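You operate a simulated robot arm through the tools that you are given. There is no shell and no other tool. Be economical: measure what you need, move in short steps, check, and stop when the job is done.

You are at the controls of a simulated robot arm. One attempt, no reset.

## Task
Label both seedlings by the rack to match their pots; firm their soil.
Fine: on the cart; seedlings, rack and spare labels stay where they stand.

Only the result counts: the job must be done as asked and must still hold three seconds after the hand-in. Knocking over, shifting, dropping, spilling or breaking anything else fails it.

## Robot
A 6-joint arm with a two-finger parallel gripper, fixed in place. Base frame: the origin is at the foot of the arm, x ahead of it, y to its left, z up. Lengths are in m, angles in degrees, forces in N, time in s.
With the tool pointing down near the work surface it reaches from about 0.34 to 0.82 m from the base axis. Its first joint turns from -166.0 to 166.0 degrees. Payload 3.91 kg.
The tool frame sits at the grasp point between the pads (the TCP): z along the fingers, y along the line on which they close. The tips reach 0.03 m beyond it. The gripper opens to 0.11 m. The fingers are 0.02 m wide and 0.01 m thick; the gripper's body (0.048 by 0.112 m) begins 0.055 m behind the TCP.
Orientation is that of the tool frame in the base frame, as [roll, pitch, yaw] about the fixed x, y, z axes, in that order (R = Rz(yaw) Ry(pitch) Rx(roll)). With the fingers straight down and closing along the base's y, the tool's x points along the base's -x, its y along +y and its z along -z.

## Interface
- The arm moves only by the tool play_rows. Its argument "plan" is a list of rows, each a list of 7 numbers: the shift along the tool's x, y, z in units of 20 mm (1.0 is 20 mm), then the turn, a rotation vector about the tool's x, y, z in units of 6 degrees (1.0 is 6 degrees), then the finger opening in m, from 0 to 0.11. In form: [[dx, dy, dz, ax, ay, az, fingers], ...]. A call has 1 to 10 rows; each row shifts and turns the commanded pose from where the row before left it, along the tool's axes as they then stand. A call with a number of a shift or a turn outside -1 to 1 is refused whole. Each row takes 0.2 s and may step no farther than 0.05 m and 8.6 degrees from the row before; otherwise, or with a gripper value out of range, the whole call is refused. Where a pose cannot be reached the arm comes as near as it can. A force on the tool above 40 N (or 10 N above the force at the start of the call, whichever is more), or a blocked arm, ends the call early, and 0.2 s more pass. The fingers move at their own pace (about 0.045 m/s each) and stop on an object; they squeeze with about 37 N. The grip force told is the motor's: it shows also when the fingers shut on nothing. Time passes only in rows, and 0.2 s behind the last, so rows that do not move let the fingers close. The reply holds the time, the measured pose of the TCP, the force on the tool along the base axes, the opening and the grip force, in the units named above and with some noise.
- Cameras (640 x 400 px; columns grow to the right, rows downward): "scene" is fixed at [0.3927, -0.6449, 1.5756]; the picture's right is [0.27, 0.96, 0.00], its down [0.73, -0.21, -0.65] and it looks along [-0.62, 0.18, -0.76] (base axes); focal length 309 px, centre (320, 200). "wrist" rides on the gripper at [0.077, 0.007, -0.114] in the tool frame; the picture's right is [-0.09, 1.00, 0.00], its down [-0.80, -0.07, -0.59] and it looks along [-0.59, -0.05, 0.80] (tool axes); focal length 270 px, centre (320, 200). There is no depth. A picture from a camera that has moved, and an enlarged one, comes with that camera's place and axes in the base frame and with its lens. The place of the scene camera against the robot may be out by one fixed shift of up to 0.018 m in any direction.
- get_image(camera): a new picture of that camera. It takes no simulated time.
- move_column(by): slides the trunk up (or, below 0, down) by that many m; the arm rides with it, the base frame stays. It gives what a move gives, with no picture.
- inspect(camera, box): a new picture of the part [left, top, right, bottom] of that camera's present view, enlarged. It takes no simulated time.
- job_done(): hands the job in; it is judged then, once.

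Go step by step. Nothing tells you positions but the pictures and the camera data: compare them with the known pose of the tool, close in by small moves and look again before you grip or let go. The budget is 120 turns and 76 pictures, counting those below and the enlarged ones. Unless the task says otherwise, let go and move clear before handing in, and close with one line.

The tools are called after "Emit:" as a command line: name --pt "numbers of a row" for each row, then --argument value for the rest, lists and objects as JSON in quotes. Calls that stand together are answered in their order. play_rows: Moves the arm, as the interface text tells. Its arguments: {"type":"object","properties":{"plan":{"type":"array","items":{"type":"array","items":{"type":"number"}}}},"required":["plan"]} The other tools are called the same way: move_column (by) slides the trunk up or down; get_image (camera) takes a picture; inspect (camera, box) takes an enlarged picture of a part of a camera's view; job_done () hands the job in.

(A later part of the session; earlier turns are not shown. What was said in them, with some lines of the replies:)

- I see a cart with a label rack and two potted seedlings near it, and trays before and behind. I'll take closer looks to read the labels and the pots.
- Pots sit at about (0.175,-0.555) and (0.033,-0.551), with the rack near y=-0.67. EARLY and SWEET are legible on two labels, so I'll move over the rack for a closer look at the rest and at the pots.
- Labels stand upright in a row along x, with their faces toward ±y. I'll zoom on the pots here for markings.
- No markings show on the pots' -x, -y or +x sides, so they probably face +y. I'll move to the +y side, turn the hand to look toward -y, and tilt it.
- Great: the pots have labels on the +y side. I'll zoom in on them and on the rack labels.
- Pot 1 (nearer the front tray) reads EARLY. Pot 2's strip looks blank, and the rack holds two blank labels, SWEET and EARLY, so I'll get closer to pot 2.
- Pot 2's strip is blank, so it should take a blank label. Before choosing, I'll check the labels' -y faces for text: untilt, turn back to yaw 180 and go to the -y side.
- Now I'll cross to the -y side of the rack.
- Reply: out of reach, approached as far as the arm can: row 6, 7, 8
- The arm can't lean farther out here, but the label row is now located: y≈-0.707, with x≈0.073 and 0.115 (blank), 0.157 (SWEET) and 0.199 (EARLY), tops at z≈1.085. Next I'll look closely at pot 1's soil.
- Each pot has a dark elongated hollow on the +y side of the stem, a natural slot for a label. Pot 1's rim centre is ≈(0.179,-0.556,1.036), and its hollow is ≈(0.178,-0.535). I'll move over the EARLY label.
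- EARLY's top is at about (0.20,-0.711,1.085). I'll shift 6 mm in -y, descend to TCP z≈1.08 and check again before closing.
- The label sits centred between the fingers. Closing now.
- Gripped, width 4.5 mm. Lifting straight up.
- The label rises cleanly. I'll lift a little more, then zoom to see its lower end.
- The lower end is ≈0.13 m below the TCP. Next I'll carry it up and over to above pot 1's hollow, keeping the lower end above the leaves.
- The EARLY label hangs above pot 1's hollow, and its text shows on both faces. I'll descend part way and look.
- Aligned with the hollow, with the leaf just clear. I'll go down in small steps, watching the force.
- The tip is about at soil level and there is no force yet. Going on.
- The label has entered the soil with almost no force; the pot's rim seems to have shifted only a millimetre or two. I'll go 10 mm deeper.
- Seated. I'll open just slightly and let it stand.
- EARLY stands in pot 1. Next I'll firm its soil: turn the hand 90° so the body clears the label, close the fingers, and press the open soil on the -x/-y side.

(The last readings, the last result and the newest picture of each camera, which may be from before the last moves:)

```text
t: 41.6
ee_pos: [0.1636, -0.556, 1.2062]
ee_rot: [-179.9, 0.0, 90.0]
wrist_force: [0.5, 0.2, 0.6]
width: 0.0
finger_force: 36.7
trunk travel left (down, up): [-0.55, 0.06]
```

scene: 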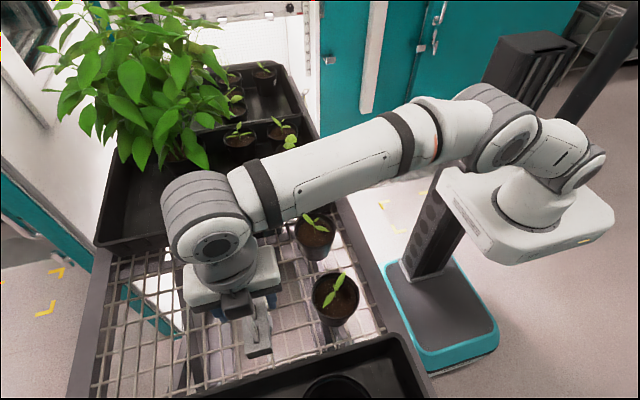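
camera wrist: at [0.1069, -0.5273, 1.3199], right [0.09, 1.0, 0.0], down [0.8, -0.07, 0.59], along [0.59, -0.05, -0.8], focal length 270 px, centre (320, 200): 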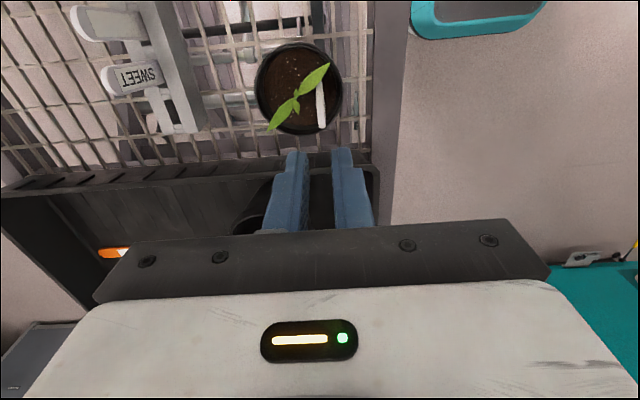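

Emit:
play_rows --pt "-0.3 -0.1 0.8 0 0 0 0" --pt "-0.3 0 0.8 0 0 0 0" --pt "0 0 0.8 0 0 0 0" --pt "0 0 0.8 0 0 0 0" --pt "0 0 0.8 0 0 0 0" --pt "0 0 0 0 0 0 0"

Emit:
inspect --camera "wrist" --box '[220, 20, 420, 240]'

Emit:
inspect --camera "scene" --box '[290, 230, 400, 340]'

```text
t: 43.0
ee_pos: [0.1637, -0.5696, 1.1246]
ee_rot: [-179.9, -0.1, 90.0]
wrist_force: [-0.2, -0.1, -0.1]
width: 0.0001
finger_force: 37.0
trunk travel left (down, up): [-0.55, 0.06]
```

```text
1.82 times, centred on (320, 130) of wrist
camera zoom: at [0.169, -0.4913, 1.2394], right [1.0, -0.09, 0.0], down [-0.07, -0.8, 0.59], along [-0.05, -0.59, -0.8], focal length 491 px, centre (320, 327)
```

zoom: 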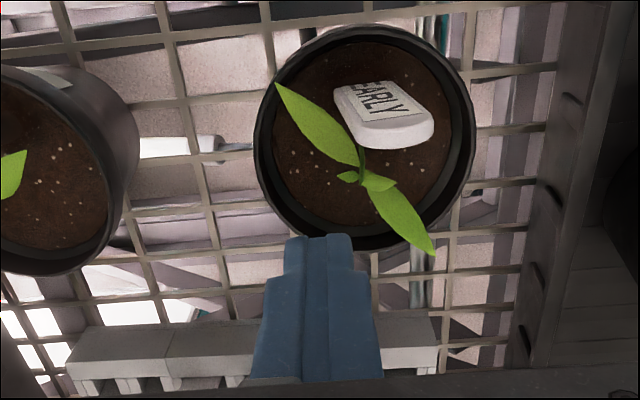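

```text
3.64 times, centred on (345, 285) of scene
camera zoom: at [0.3927, -0.6449, 1.5756], right [0.27, 0.96, 0.0], down [0.73, -0.21, -0.65], along [-0.62, 0.18, -0.76], focal length 1123 px, centre (229, -109)
```

zoom: 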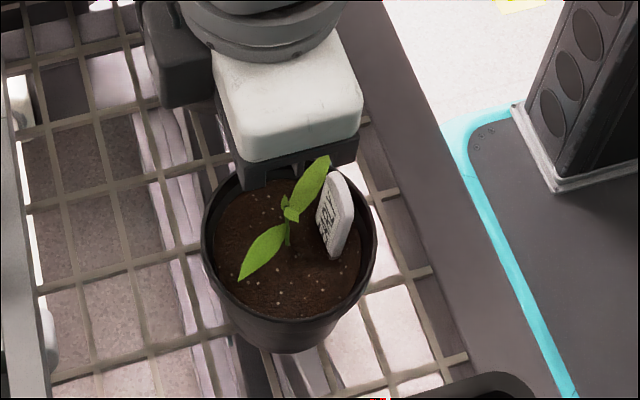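

Correcting for parallax, the rim is a bit lower (z≈1.02) and centred at about (0.181,-0.555). The open spot at (0.165,-0.568) is clear of leaves, so I'll descend carefully to just above the soil.

Emit:
play_rows --pt "0.08 0.06 0.7 0 0 0 0" --pt "0 0 0.7 0 0 0 0" --pt "0 0 0.7 0 0 0 0" --pt "0 0 0.7 0 0 0 0" --pt "0 0 0.3 0 0 0 0" --pt "0 0 0 0 0 0 0"

Emit:
inspect --camera "wrist" --box '[220, 20, 420, 240]'

```text
t: 44.4
ee_pos: [0.1643, -0.5682, 1.0622]
ee_rot: [-180.0, 0.0, 90.1]
wrist_force: [0.6, -0.6, -0.8]
width: 0.0001
finger_force: 36.8
trunk travel left (down, up): [-0.55, 0.06]
```

```text
1.82 times, centred on (320, 130) of wrist
camera zoom: at [0.1716, -0.4902, 1.1767], right [1.0, -0.09, 0.0], down [-0.07, -0.8, 0.59], along [-0.05, -0.59, -0.8], focal length 491 px, centre (320, 327)
```

zoom: 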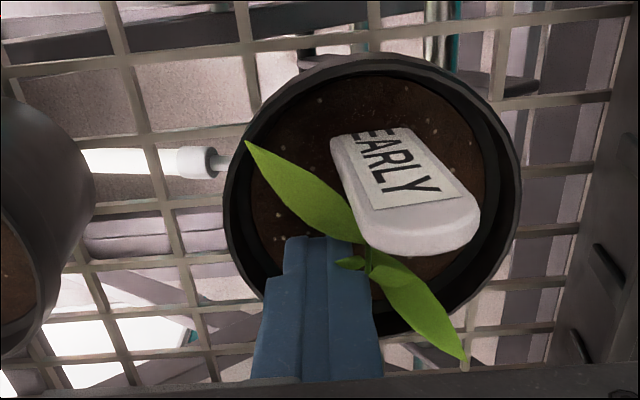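

Emit:
play_rows --pt "0 0 0.15 0 0 0 0" --pt "0 0 0.15 0 0 0 0" --pt "0 0 0.15 0 0 0 0" --pt "0 0 0 0 0 0 0"

```text
t: 45.4
ee_pos: [0.1629, -0.5679, 1.0554]
ee_rot: [180.0, 0.0, 90.1]
wrist_force: [-0.5, -0.2, 1.4]
width: 0.0
finger_force: 37.2
trunk travel left (down, up): [-0.55, 0.06]
```

Emit:
play_rows --pt "0 0 0.1 0 0 0 0" --pt "0 0 0.1 0 0 0 0" --pt "0 0 0 0 0 0 0"

```text
t: 46.2
ee_pos: [0.1641, -0.5692, 1.0533]
ee_rot: [179.9, 0.2, 90.0]
wrist_force: [0.3, -0.3, 20.3]
width: 0.0001
finger_force: 37.1
trunk travel left (down, up): [-0.55, 0.06]
```

20 N on the soil. I'll hold it briefly, then look.

Emit:
play_rows --pt "0 0 0 0 0 0 0" --pt "0 0 0 0 0 0 0"

Emit:
inspect --camera "wrist" --box '[220, 20, 420, 240]'

```text
t: 46.8
ee_pos: [0.1631, -0.5682, 1.0529]
ee_rot: [179.9, 0.3, 90.0]
wrist_force: [2.2, -4.2, 28.9]
width: 0.0001
finger_force: 36.9
trunk travel left (down, up): [-0.55, 0.06]
```

```text
1.82 times, centred on (320, 130) of wrist
camera zoom: at [0.1705, -0.4895, 1.166], right [1.0, -0.09, 0.0], down [-0.07, -0.8, 0.6], along [-0.05, -0.6, -0.8], focal length 491 px, centre (320, 327)
```

zoom: 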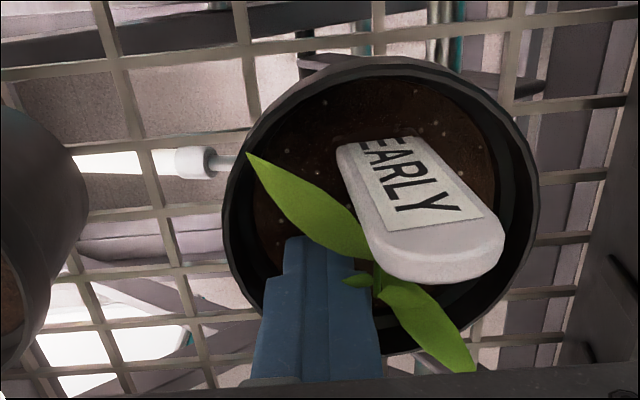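

Good firm contact. I'll rise straight up and check the pot.

Emit:
play_rows --pt "0 0 -0.3 0 0 0 0" --pt "0 0 -0.7 0 0 0 0" --pt "0 0 -1 0 0 0 0" --pt "0 0 -1 0 0 0 0" --pt "0 0 -1 0 0 0 0" --pt "0 0 -1 0 0 0 0" --pt "0 0 0 0 0 0 0"

Emit:
inspect --camera "scene" --box '[290, 230, 400, 340]'

Emit:
inspect --camera "wrist" --box '[220, 0, 460, 200]'

```text
t: 48.4
ee_pos: [0.163, -0.5675, 1.1506]
ee_rot: [179.9, 0.0, 90.0]
wrist_force: [-0.3, -0.6, -0.3]
width: 0.0
finger_force: 37.0
trunk travel left (down, up): [-0.55, 0.06]
```

```text
3.64 times, centred on (345, 285) of scene
camera zoom: at [0.3927, -0.6449, 1.5756], right [0.27, 0.96, 0.0], down [0.73, -0.21, -0.65], along [-0.62, 0.18, -0.76], focal length 1123 px, centre (229, -109)
```

zoom: 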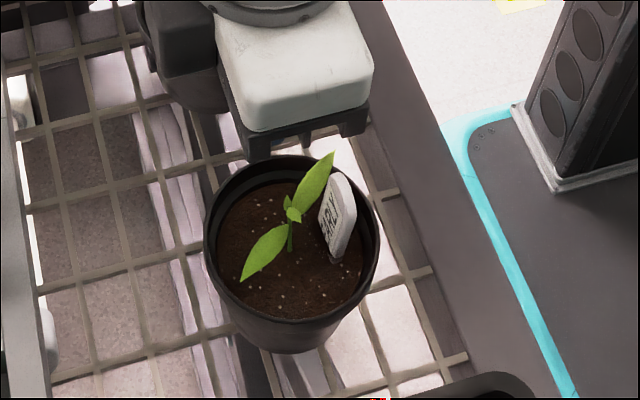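

```text
2.00 times, centred on (340, 100) of wrist
camera zoom: at [0.1704, -0.4904, 1.2648], right [1.0, -0.09, 0.0], down [-0.07, -0.8, 0.59], along [-0.05, -0.59, -0.8], focal length 541 px, centre (280, 400)
```

zoom: 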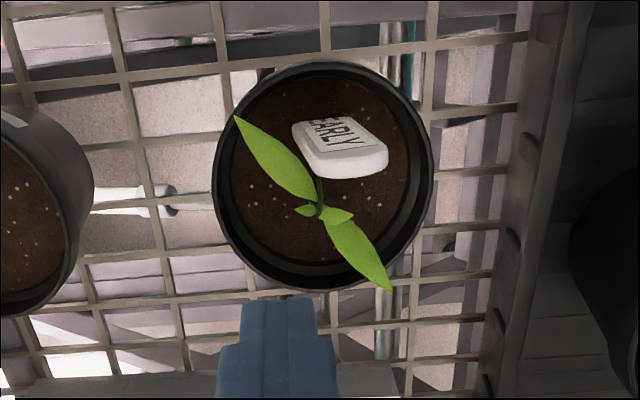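

The soil has sunk visibly firm, the hollow is gone, and the label and seedling stand. Now the blank label at x≈0.074: turn back and go there.

Emit:
play_rows --pt "0 0 -1 0 0 -1 0" --pt "0 0 -1 0 0 -1 0" --pt "0 0 -1 0 0 -1 0" --pt "0 0 0 0 0 -1 0" --pt "0 0 0 0 0 -1 0" --pt "0 0 0 0 0 -1 0" --pt "0 0 0 0 0 -1 0" --pt "0 0 0 0 0 -1 0" --pt "0 0 0 0 0 -1 0" --pt "0 0 0 0 0 -1 0"

Emit:
play_rows --pt "0 0 0 0 0 -1 0.04" --pt "0 0 0 0 0 -1 0.05" --pt "0 0 0 0 0 -1 0.05" --pt "0 0 0 0 0 -1 0.05" --pt "0 0 0 0 0 -1 0.05" --pt "0 0 0 0 0 0 0.05"

Emit:
play_rows --pt "0.56 -0.88 0.2 0 0 0 0.05" --pt "0.56 -0.88 0.2 0 0 0 0.05" --pt "0.56 -0.88 0.4 0 0 0 0.05" --pt "0.56 -0.88 0.4 0 0 0 0.05" --pt "0.56 -0.88 0.4 0 0 0 0.05" --pt "0.56 -0.88 0.5 0 0 0 0.05" --pt "0.56 -0.88 0.5 0 0 0 0.05" --pt "0.56 -0.88 0.6 0 0 0 0.05" --pt "0 0 0 0 0 0 0.05"

Emit:
inspect --camera "wrist" --box '[240, 0, 400, 200]'

```text
t: 50.6
ee_pos: [0.1642, -0.5678, 1.2105]
ee_rot: [-179.9, 0.0, 150.1]
wrist_force: [0.1, 0.1, -0.4]
width: 0.0002
finger_force: 36.9
trunk travel left (down, up): [-0.55, 0.06]
```

```text
t: 52.0
ee_pos: [0.1633, -0.5688, 1.2105]
ee_rot: [180.0, -0.1, -179.8]
wrist_force: [1.1, 0.4, 0.7]
width: 0.0502
finger_force: 0.1
trunk travel left (down, up): [-0.55, 0.06]
```

```text
t: 54.0
ee_pos: [0.0731, -0.7092, 1.1467]
ee_rot: [179.9, 0.0, -179.9]
wrist_force: [0.2, -0.3, -0.1]
width: 0.0503
finger_force: 0.1
trunk travel left (down, up): [-0.55, 0.06]
```

```text
2.00 times, centred on (320, 100) of wrist
camera zoom: at [-0.003, -0.7019, 1.2601], right [0.09, 1.0, 0.0], down [0.8, -0.07, 0.59], along [0.59, -0.05, -0.8], focal length 541 px, centre (320, 400)
```

zoom: 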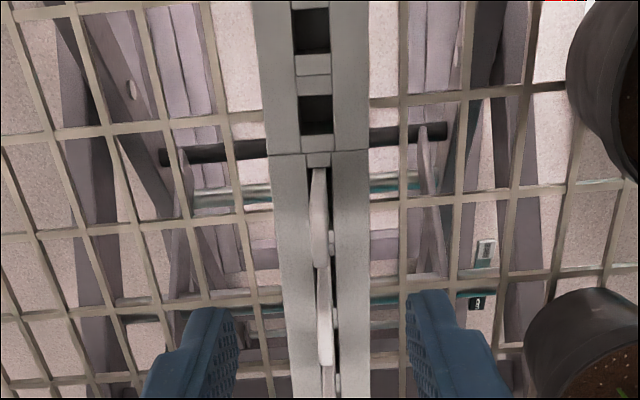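

The blank label's top is at ≈(0.071,-0.709). Descending to its top.

Emit:
play_rows --pt "0.1 0 0.5 0 0 0 0.05" --pt "0 0 0.8 0 0 0 0.05" --pt "0 0 0.8 0 0 0 0.05" --pt "0 0 0.8 0 0 0 0.05" --pt "0 0 0.4 0 0 0 0.05" --pt "0 0 0 0 0 0 0.05"

Emit:
inspect --camera "wrist" --box '[240, 40, 400, 240]'

```text
t: 55.4
ee_pos: [0.0724, -0.7088, 1.0806]
ee_rot: [180.0, 0.0, 180.0]
wrist_force: [0.3, 0.9, 0.8]
width: 0.05
finger_force: 0.1
trunk travel left (down, up): [-0.55, 0.06]
```

```text
2.00 times, centred on (320, 140) of wrist
camera zoom: at [-0.0051, -0.7011, 1.194], right [0.09, 1.0, 0.0], down [0.8, -0.07, 0.59], along [0.59, -0.05, -0.8], focal length 541 px, centre (320, 320)
```

zoom: 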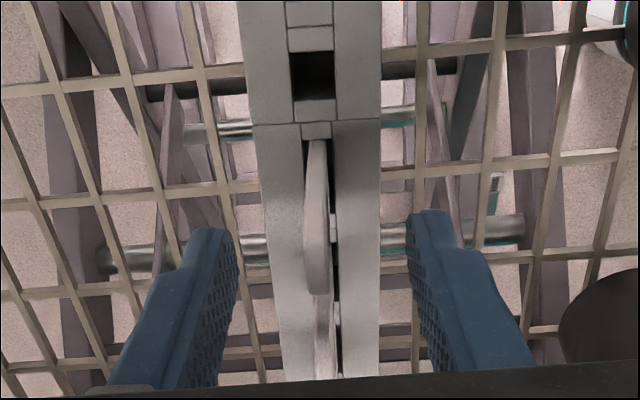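

The label sits ~4 mm toward -x of the TCP, so I'll shift and close.

Emit:
play_rows --pt "0.2 0 0 0 0 0 0.05" --pt "0 0 0 0 0 0 0" --pt "0 0 0 0 0 0 0" --pt "0 0 0 0 0 0 0" --pt "0 0 0 0 0 0 0" --pt "0 0 0 0 0 0 0"

Emit:
play_rows --pt "0 0 -0.4 0 0 0 0" --pt "0 0 -0.5 0 0 0 0" --pt "0 0 -0.5 0 0 0 0" --pt "0 0 -0.6 0 0 0 0" --pt "0 0 -0.6 0 0 0 0" --pt "0 0 -0.6 0 0 0 0" --pt "0 0 -0.6 0 0 0 0" --pt "0 0 -0.6 0 0 0 0" --pt "0 0 -0.6 0 0 0 0" --pt "0 0 0 0 0 0 0"

Emit:
inspect --camera "wrist" --box '[260, 20, 380, 200]'

```text
t: 56.8
ee_pos: [0.0681, -0.7093, 1.0797]
ee_rot: [-180.0, 0.0, 180.0]
wrist_force: [0.3, -0.2, -0.2]
width: 0.0046
finger_force: 37.1
trunk travel left (down, up): [-0.55, 0.06]
```

```text
t: 59.0
ee_pos: [0.0689, -0.7087, 1.1812]
ee_rot: [180.0, 0.0, -180.0]
wrist_force: [0.0, 0.0, 0.1]
width: 0.0039
finger_force: 37.1
trunk travel left (down, up): [-0.55, 0.06]
```

```text
2.22 times, centred on (320, 110) of wrist
camera zoom: at [-0.0083, -0.7016, 1.2949], right [0.09, 1.0, 0.0], down [0.8, -0.07, 0.59], along [0.59, -0.05, -0.8], focal length 601 px, centre (320, 400)
```

zoom: 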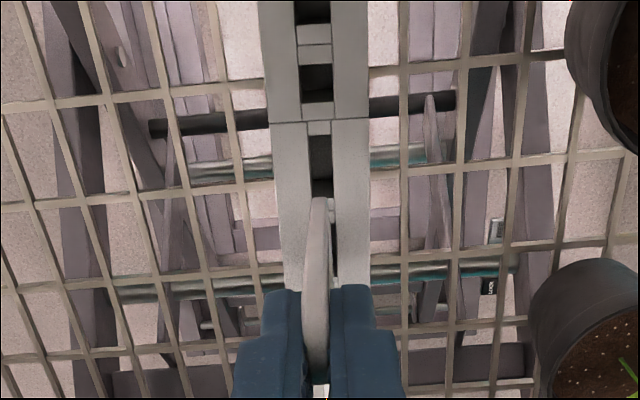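

The blank label is lifted. Now carrying it to above pot 2's hollow, near (0.031,-0.537).

Emit:
play_rows --pt "0.2 0.9 -0.6 0 0 0 0" --pt "0.23 0.96 -0.7 0 0 0 0" --pt "0.23 0.96 -0.7 0 0 0 0" --pt "0.23 0.96 -0.6 0 0 0 0" --pt "0.23 0.96 0 0 0 0 0" --pt "0.23 0.96 0 0 0 0 0" --pt "0.23 0.96 0 0 0 0 0" --pt "0.23 0.96 0 0 0 0 0" --pt "0.23 0.96 0 0 0 0 0" --pt "0 0 0 0 0 0 0"

Emit:
inspect --camera "wrist" --box '[230, 0, 390, 180]'

Emit:
inspect --camera "scene" --box '[260, 160, 370, 280]'

```text
t: 61.2
ee_pos: [0.0283, -0.5373, 1.232]
ee_rot: [180.0, 0.0, -180.0]
wrist_force: [-0.3, 0.8, -0.3]
width: 0.0044
finger_force: 37.3
trunk travel left (down, up): [-0.55, 0.06]
```

```text
2.22 times, centred on (310, 90) of wrist
camera zoom: at [-0.0483, -0.5292, 1.3458], right [0.09, 1.0, 0.0], down [0.8, -0.07, 0.59], along [0.59, -0.05, -0.8], focal length 601 px, centre (342, 444)
```

zoom: 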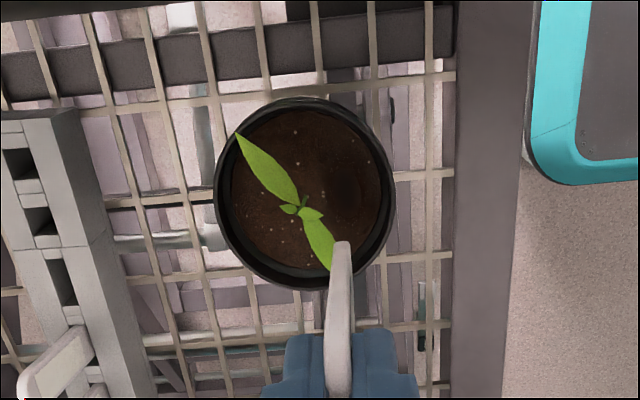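

```text
3.33 times, centred on (315, 220) of scene
camera zoom: at [0.3927, -0.6449, 1.5756], right [0.27, 0.96, 0.0], down [0.73, -0.21, -0.65], along [-0.62, 0.18, -0.76], focal length 1029 px, centre (337, 133)
```

zoom: 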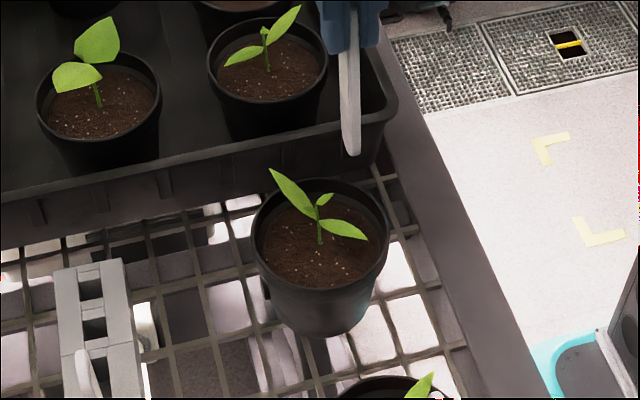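

Pot 2's rim centre is ≈(0.030,-0.555). I'll shift 3 mm in +y as with pot 1 and descend to just above the soil.

Emit:
play_rows --pt "0 0.15 0.7 0 0 0 0" --pt "0 0 0.7 0 0 0 0" --pt "0 0 0.7 0 0 0 0" --pt "0 0 0.7 0 0 0 0" --pt "0 0 0.5 0 0 0 0" --pt "0 0 0.5 0 0 0 0" --pt "0 0 0 0 0 0 0"

Emit:
inspect --camera "wrist" --box '[230, 0, 390, 180]'

Emit:
inspect --camera "scene" --box '[260, 160, 370, 280]'

```text
t: 62.8
ee_pos: [0.0276, -0.5338, 1.157]
ee_rot: [179.9, 0.0, -180.0]
wrist_force: [0.1, -0.7, -0.3]
width: 0.0046
finger_force: 36.8
trunk travel left (down, up): [-0.55, 0.06]
```

```text
2.22 times, centred on (310, 90) of wrist
camera zoom: at [-0.0491, -0.5273, 1.271], right [0.09, 1.0, 0.0], down [0.8, -0.07, 0.59], along [0.59, -0.05, -0.8], focal length 601 px, centre (342, 444)
```

zoom: 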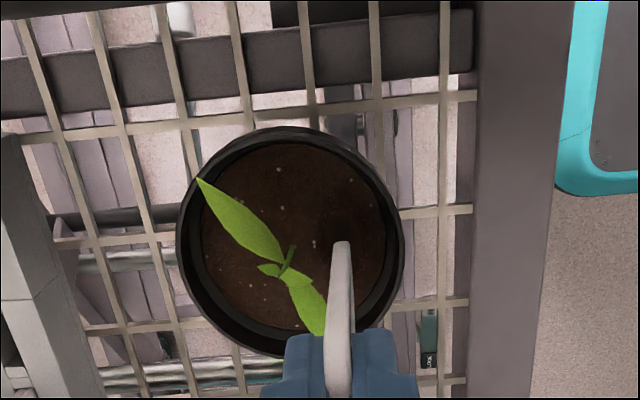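

```text
3.33 times, centred on (315, 220) of scene
camera zoom: at [0.3927, -0.6449, 1.5756], right [0.27, 0.96, 0.0], down [0.73, -0.21, -0.65], along [-0.62, 0.18, -0.76], focal length 1029 px, centre (337, 133)
```

zoom: 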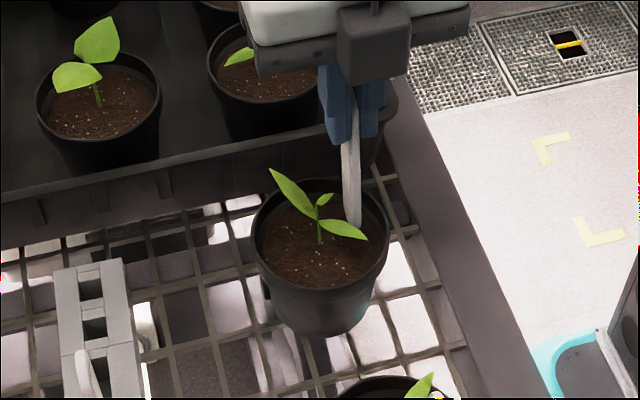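

Clear of the leaf. Continuing down in small steps, with 2 mm more toward the hollow's centre.

Emit:
play_rows --pt "0 0.1 0.25 0 0 0 0" --pt "0 0 0.25 0 0 0 0" --pt "0 0 0.25 0 0 0 0" --pt "0 0 0.25 0 0 0 0" --pt "0 0 0.25 0 0 0 0" --pt "0 0 0.25 0 0 0 0" --pt "0 0 0 0 0 0 0"

Emit:
inspect --camera "scene" --box '[260, 160, 370, 280]'

```text
t: 64.4
ee_pos: [0.0279, -0.5325, 1.1253]
ee_rot: [180.0, 0.0, 179.9]
wrist_force: [-0.4, -1.0, -0.3]
width: 0.0045
finger_force: 37.2
trunk travel left (down, up): [-0.55, 0.06]
```

```text
3.33 times, centred on (315, 220) of scene
camera zoom: at [0.3927, -0.6449, 1.5756], right [0.27, 0.96, 0.0], down [0.73, -0.21, -0.65], along [-0.62, 0.18, -0.76], focal length 1029 px, centre (337, 133)
```

zoom: 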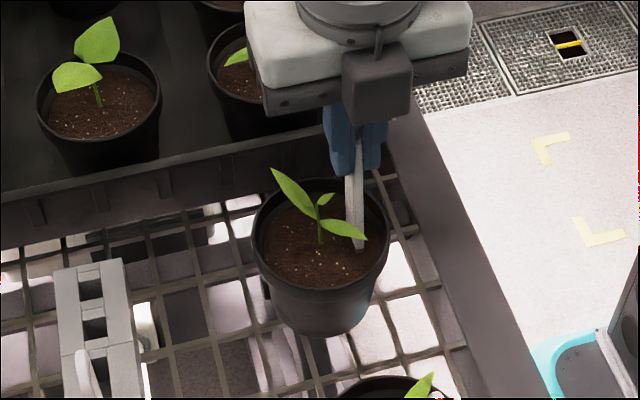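

Emit:
play_rows --pt "0 0 0.2 0 0 0 0" --pt "0 0 0.2 0 0 0 0" --pt "0 0 0.2 0 0 0 0" --pt "0 0 0.2 0 0 0 0" --pt "0 0 0 0 0 0 0"

Emit:
inspect --camera "scene" --box '[260, 160, 370, 280]'

```text
t: 65.6
ee_pos: [0.0272, -0.5326, 1.1095]
ee_rot: [-180.0, 0.0, -180.0]
wrist_force: [-0.9, 0.0, 0.5]
width: 0.0047
finger_force: 37.0
trunk travel left (down, up): [-0.55, 0.06]
```

```text
3.33 times, centred on (315, 220) of scene
camera zoom: at [0.3927, -0.6449, 1.5756], right [0.27, 0.96, 0.0], down [0.73, -0.21, -0.65], along [-0.62, 0.18, -0.76], focal length 1029 px, centre (337, 133)
```

zoom: 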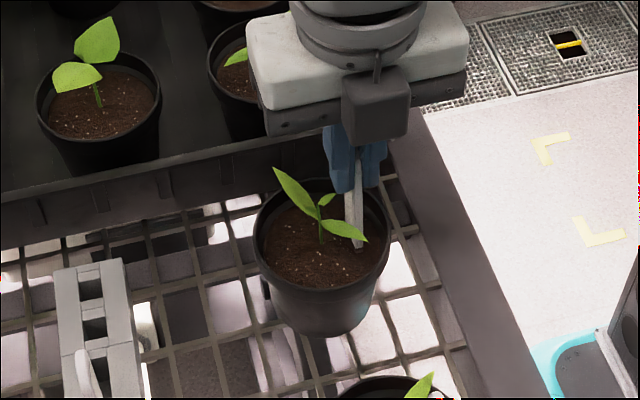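

Seated with the pot steady. I'll go 3 mm deeper, then release and rise.

Emit:
play_rows --pt "0 0 0.15 0 0 0 0" --pt "0 0 0 0 0 0 0" --pt "0 0 0 0 0 0 0.013" --pt "0 0 0 0 0 0 0.013" --pt "0 0 0 0 0 0 0.013"

Emit:
play_rows --pt "0 0 -0.5 0 0 0 0.013" --pt "0 0 -0.5 0 0 0 0.013" --pt "0 0 -1 0 0 0 0.013" --pt "0 0 -1 0 0 0 0.013" --pt "0 0 -1 0 0 0 0.013" --pt "0 0 -1 0 0 0 0.013" --pt "0 0 0 0 0 0 0"

Emit:
inspect --camera "wrist" --box '[230, 0, 390, 180]'

```text
t: 66.8
ee_pos: [0.0282, -0.5321, 1.1075]
ee_rot: [-179.9, 0.0, -180.0]
wrist_force: [-0.1, 0.7, -0.9]
width: 0.013
finger_force: 0.1
trunk travel left (down, up): [-0.55, 0.06]
```

```text
t: 68.4
ee_pos: [0.0273, -0.5328, 1.2053]
ee_rot: [-180.0, 0.0, 180.0]
wrist_force: [0.6, 0.0, -0.2]
width: 0.0001
finger_force: 20.7
trunk travel left (down, up): [-0.55, 0.06]
```

```text
2.22 times, centred on (310, 90) of wrist
camera zoom: at [-0.049, -0.5253, 1.3213], right [0.09, 1.0, 0.0], down [0.8, -0.07, 0.59], along [0.59, -0.05, -0.8], focal length 601 px, centre (342, 444)
```

zoom: 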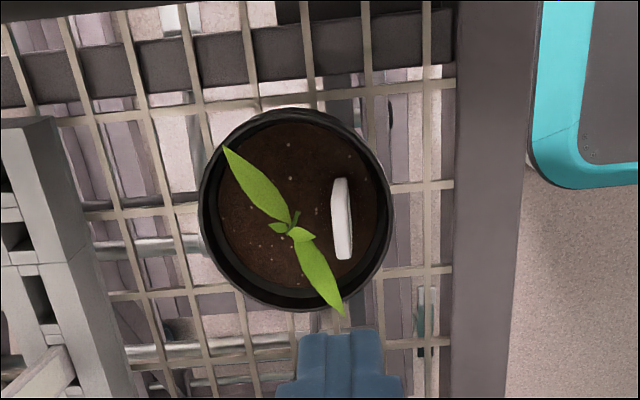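

The blank label stands in pot 2. To firm it I'll use the open quadrant at (0.0435,-0.567), with the hand turned 90° again.

Emit:
play_rows --pt "0 0 0 0 0 1 0" --pt "0 0 0 0 0 1 0" --pt "0 0 0 0 0 1 0" --pt "0 0 0 0 0 1 0" --pt "0 0 0 0 0 1 0" --pt "0 0 0 0 0 1 0" --pt "0 0 0 0 0 1 0" --pt "0 0 0 0 0 1 0" --pt "0 0 0 0 0 1 0" --pt "0 0 0 0 0 1 0"

Emit:
play_rows --pt "0 0 0 0 0 1 0" --pt "0 0 0 0 0 1 0" --pt "0 0 0 0 0 1 0" --pt "0 0 0 0 0 1 0" --pt "0 0 0 0 0 1 0" --pt "-0.85 0.4 0.5 0 0 0 0" --pt "-0.85 0.4 0.8 0 0 0 0" --pt "0 0 0.8 0 0 0 0" --pt "0 0 0.8 0 0 0 0" --pt "0 0 0 0 0 0 0"

Emit:
inspect --camera "wrist" --box '[220, 20, 420, 240]'

```text
t: 70.6
ee_pos: [0.0279, -0.5331, 1.2079]
ee_rot: [180.0, 0.0, 119.9]
wrist_force: [-0.1, -0.1, 0.3]
width: 0.0
finger_force: 37.1
trunk travel left (down, up): [-0.55, 0.06]
```

```text
t: 72.8
ee_pos: [0.0425, -0.5664, 1.1489]
ee_rot: [180.0, 0.0, 90.0]
wrist_force: [-0.1, 0.4, 0.7]
width: 0.0002
finger_force: 37.2
trunk travel left (down, up): [-0.55, 0.06]
```

```text
1.82 times, centred on (320, 130) of wrist
camera zoom: at [0.0494, -0.4887, 1.2626], right [1.0, -0.09, 0.0], down [-0.07, -0.8, 0.59], along [-0.05, -0.59, -0.8], focal length 491 px, centre (320, 327)
```

zoom: 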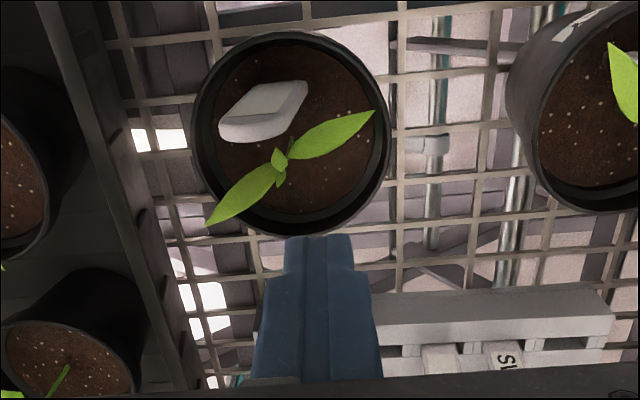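

Positioned over clear soil; descending to just above it.

Emit:
play_rows --pt "0 0 0.8 0 0 0 0" --pt "0 0 0.8 0 0 0 0" --pt "0 0 0.8 0 0 0 0" --pt "0 0 0.8 0 0 0 0" --pt "0 0 0.8 0 0 0 0" --pt "0 0 0.3 0 0 0 0" --pt "0 0 0 0 0 0 0"

Emit:
inspect --camera "wrist" --box '[220, 20, 420, 240]'

```text
t: 74.4
ee_pos: [0.0425, -0.5679, 1.0632]
ee_rot: [179.9, 0.0, 90.0]
wrist_force: [0.9, 1.3, 0.9]
width: 0.0
finger_force: 36.8
trunk travel left (down, up): [-0.55, 0.06]
```

```text
1.82 times, centred on (320, 130) of wrist
camera zoom: at [0.0501, -0.4895, 1.178], right [1.0, -0.09, 0.0], down [-0.07, -0.8, 0.59], along [-0.05, -0.59, -0.8], focal length 491 px, centre (320, 327)
```

zoom: 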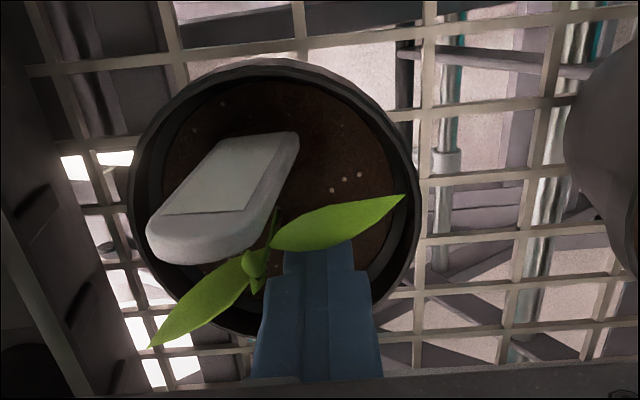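

Emit:
play_rows --pt "0 0 0.15 0 0 0 0" --pt "0 0 0.15 0 0 0 0" --pt "0 0 0.15 0 0 0 0" --pt "0 0 0 0 0 0 0"

Emit:
play_rows --pt "0 0 0.1 0 0 0 0" --pt "0 0 0.1 0 0 0 0" --pt "0 0 0 0 0 0 0"

```text
t: 75.4
ee_pos: [0.044, -0.5669, 1.0548]
ee_rot: [180.0, 0.1, 90.0]
wrist_force: [1.6, -0.5, 1.7]
width: 0.0
finger_force: 36.8
trunk travel left (down, up): [-0.55, 0.06]
```

```text
t: 76.2
ee_pos: [0.0438, -0.5664, 1.0526]
ee_rot: [180.0, 0.3, 90.0]
wrist_force: [1.5, -2.9, 22.4]
width: 0.0003
finger_force: 37.4
trunk travel left (down, up): [-0.55, 0.06]
```

Same response, 22 N. I'll hold as before, rise and check everything.

Emit:
play_rows --pt "0 0 0 0 0 0 0" --pt "0 0 0 0 0 0 0"

Emit:
play_rows --pt "0 0 -0.3 0 0 0 0" --pt "0 0 -0.7 0 0 0 0" --pt "0 0 -1 0 0 0 0" --pt "0 0 -1 0 0 0 0" --pt "0 0 -1 0 0 0 0" --pt "0 0 -1 0 0 0 0" --pt "0 0 -1 0 0 0 0" --pt "0 0 -1 0 0 0 0" --pt "0 0 0 0 0 0 0"

Emit:
inspect --camera "wrist" --box '[220, 0, 420, 200]'

Emit:
inspect --camera "scene" --box '[220, 180, 400, 370]'

```text
t: 76.8
ee_pos: [0.0436, -0.5664, 1.0531]
ee_rot: [179.9, 0.4, 90.1]
wrist_force: [1.2, -7.1, 30.7]
width: 0.0002
finger_force: 36.8
trunk travel left (down, up): [-0.55, 0.06]
```

```text
t: 78.8
ee_pos: [0.0405, -0.5669, 1.1907]
ee_rot: [-180.0, 0.0, 90.0]
wrist_force: [0.0, 0.1, 0.6]
width: 0.0
finger_force: 37.2
trunk travel left (down, up): [-0.55, 0.06]
```

```text
2.00 times, centred on (320, 100) of wrist
camera zoom: at [0.0482, -0.4881, 1.3039], right [1.0, -0.09, 0.0], down [-0.07, -0.8, 0.59], along [-0.05, -0.59, -0.8], focal length 541 px, centre (320, 400)
```

zoom: 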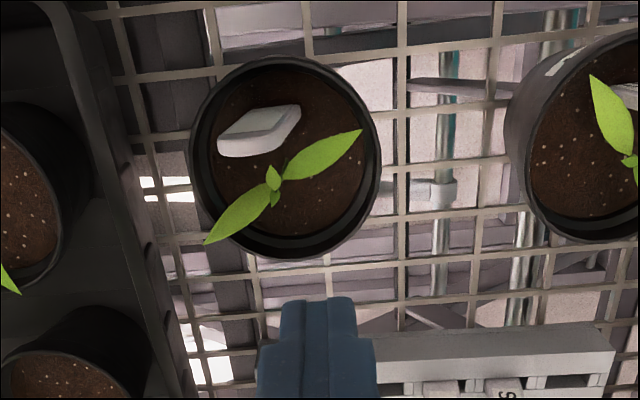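

```text
2.11 times, centred on (310, 275) of scene
camera zoom: at [0.3927, -0.6449, 1.5756], right [0.27, 0.96, 0.0], down [0.73, -0.21, -0.65], along [-0.62, 0.18, -0.76], focal length 650 px, centre (341, 42)
```

zoom: 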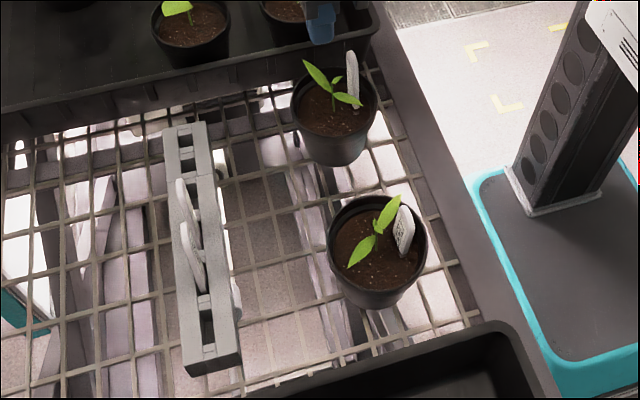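

Emit:
inspect --camera "scene" --box '[260, 160, 370, 280]'

Emit:
inspect --camera "scene" --box '[290, 230, 400, 340]'

```text
3.33 times, centred on (315, 220) of scene
camera zoom: at [0.3927, -0.6449, 1.5756], right [0.27, 0.96, 0.0], down [0.73, -0.21, -0.65], along [-0.62, 0.18, -0.76], focal length 1029 px, centre (337, 133)
```

zoom: 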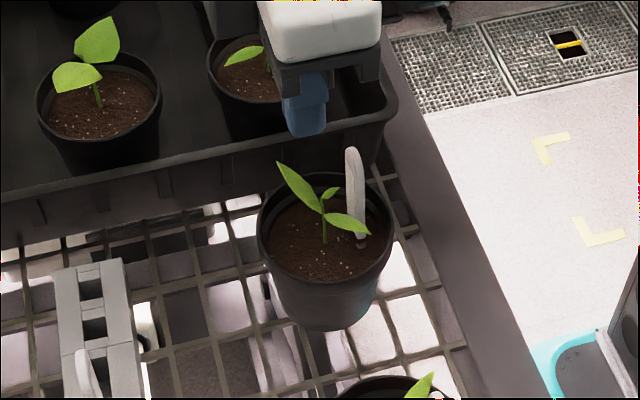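

```text
3.64 times, centred on (345, 285) of scene
camera zoom: at [0.3927, -0.6449, 1.5756], right [0.27, 0.96, 0.0], down [0.73, -0.21, -0.65], along [-0.62, 0.18, -0.76], focal length 1123 px, centre (229, -109)
```

zoom: 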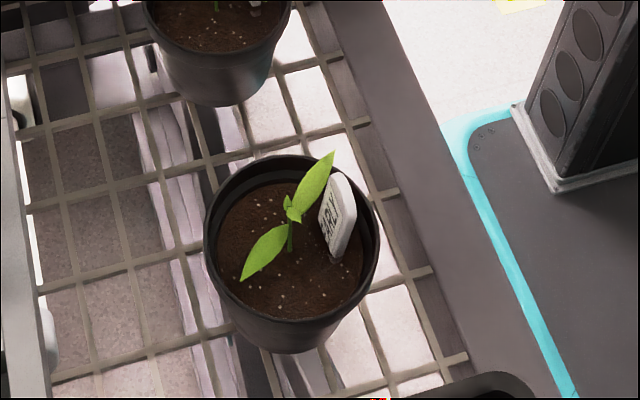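

Both labels stand, the hollows are closed, and the rack and spare labels are unmoved. Moving the arm clear.

Emit:
play_rows --pt "0 0 -1 0 0 0 0" --pt "0 0 -1 0 0 0 0" --pt "0 0 -1 0 0 0 0" --pt "0 0 -1 0 0 0 0" --pt "1 0 0 0 0 0 0" --pt "1 0 0 0 0 0 0" --pt "1 0 0 0 0 0 0" --pt "1 0 0 0 0 0 0" --pt "1 0 0 0 0 0 0" --pt "0 0 0 0 0 0 0"

Emit:
get_image --camera "scene"

```text
t: 81.0
ee_pos: [0.0425, -0.4651, 1.2699]
ee_rot: [-179.9, 0.0, 89.9]
wrist_force: [0.5, 0.0, 0.2]
width: 0.0002
finger_force: 37.0
trunk travel left (down, up): [-0.55, 0.06]
```

```text
13 pictures are left
```

scene: 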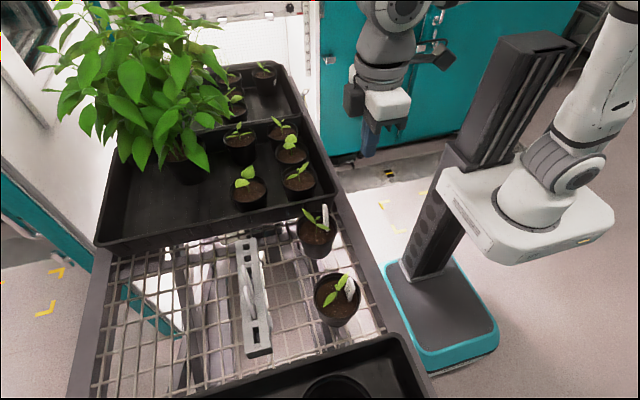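

Everything stands as it should and the arm is clear, so I'm handing in.

Emit:
job_done

```text
The job is handed in.
```

I put the EARLY label in the EARLY pot and a blank label in the pot with the blank strip, firmed both soils with about 30 N, and handed the job in. The rack and spare labels did not move; the two pots slid slightly, about 3 mm for EARLY and about 5 mm for the blank one.
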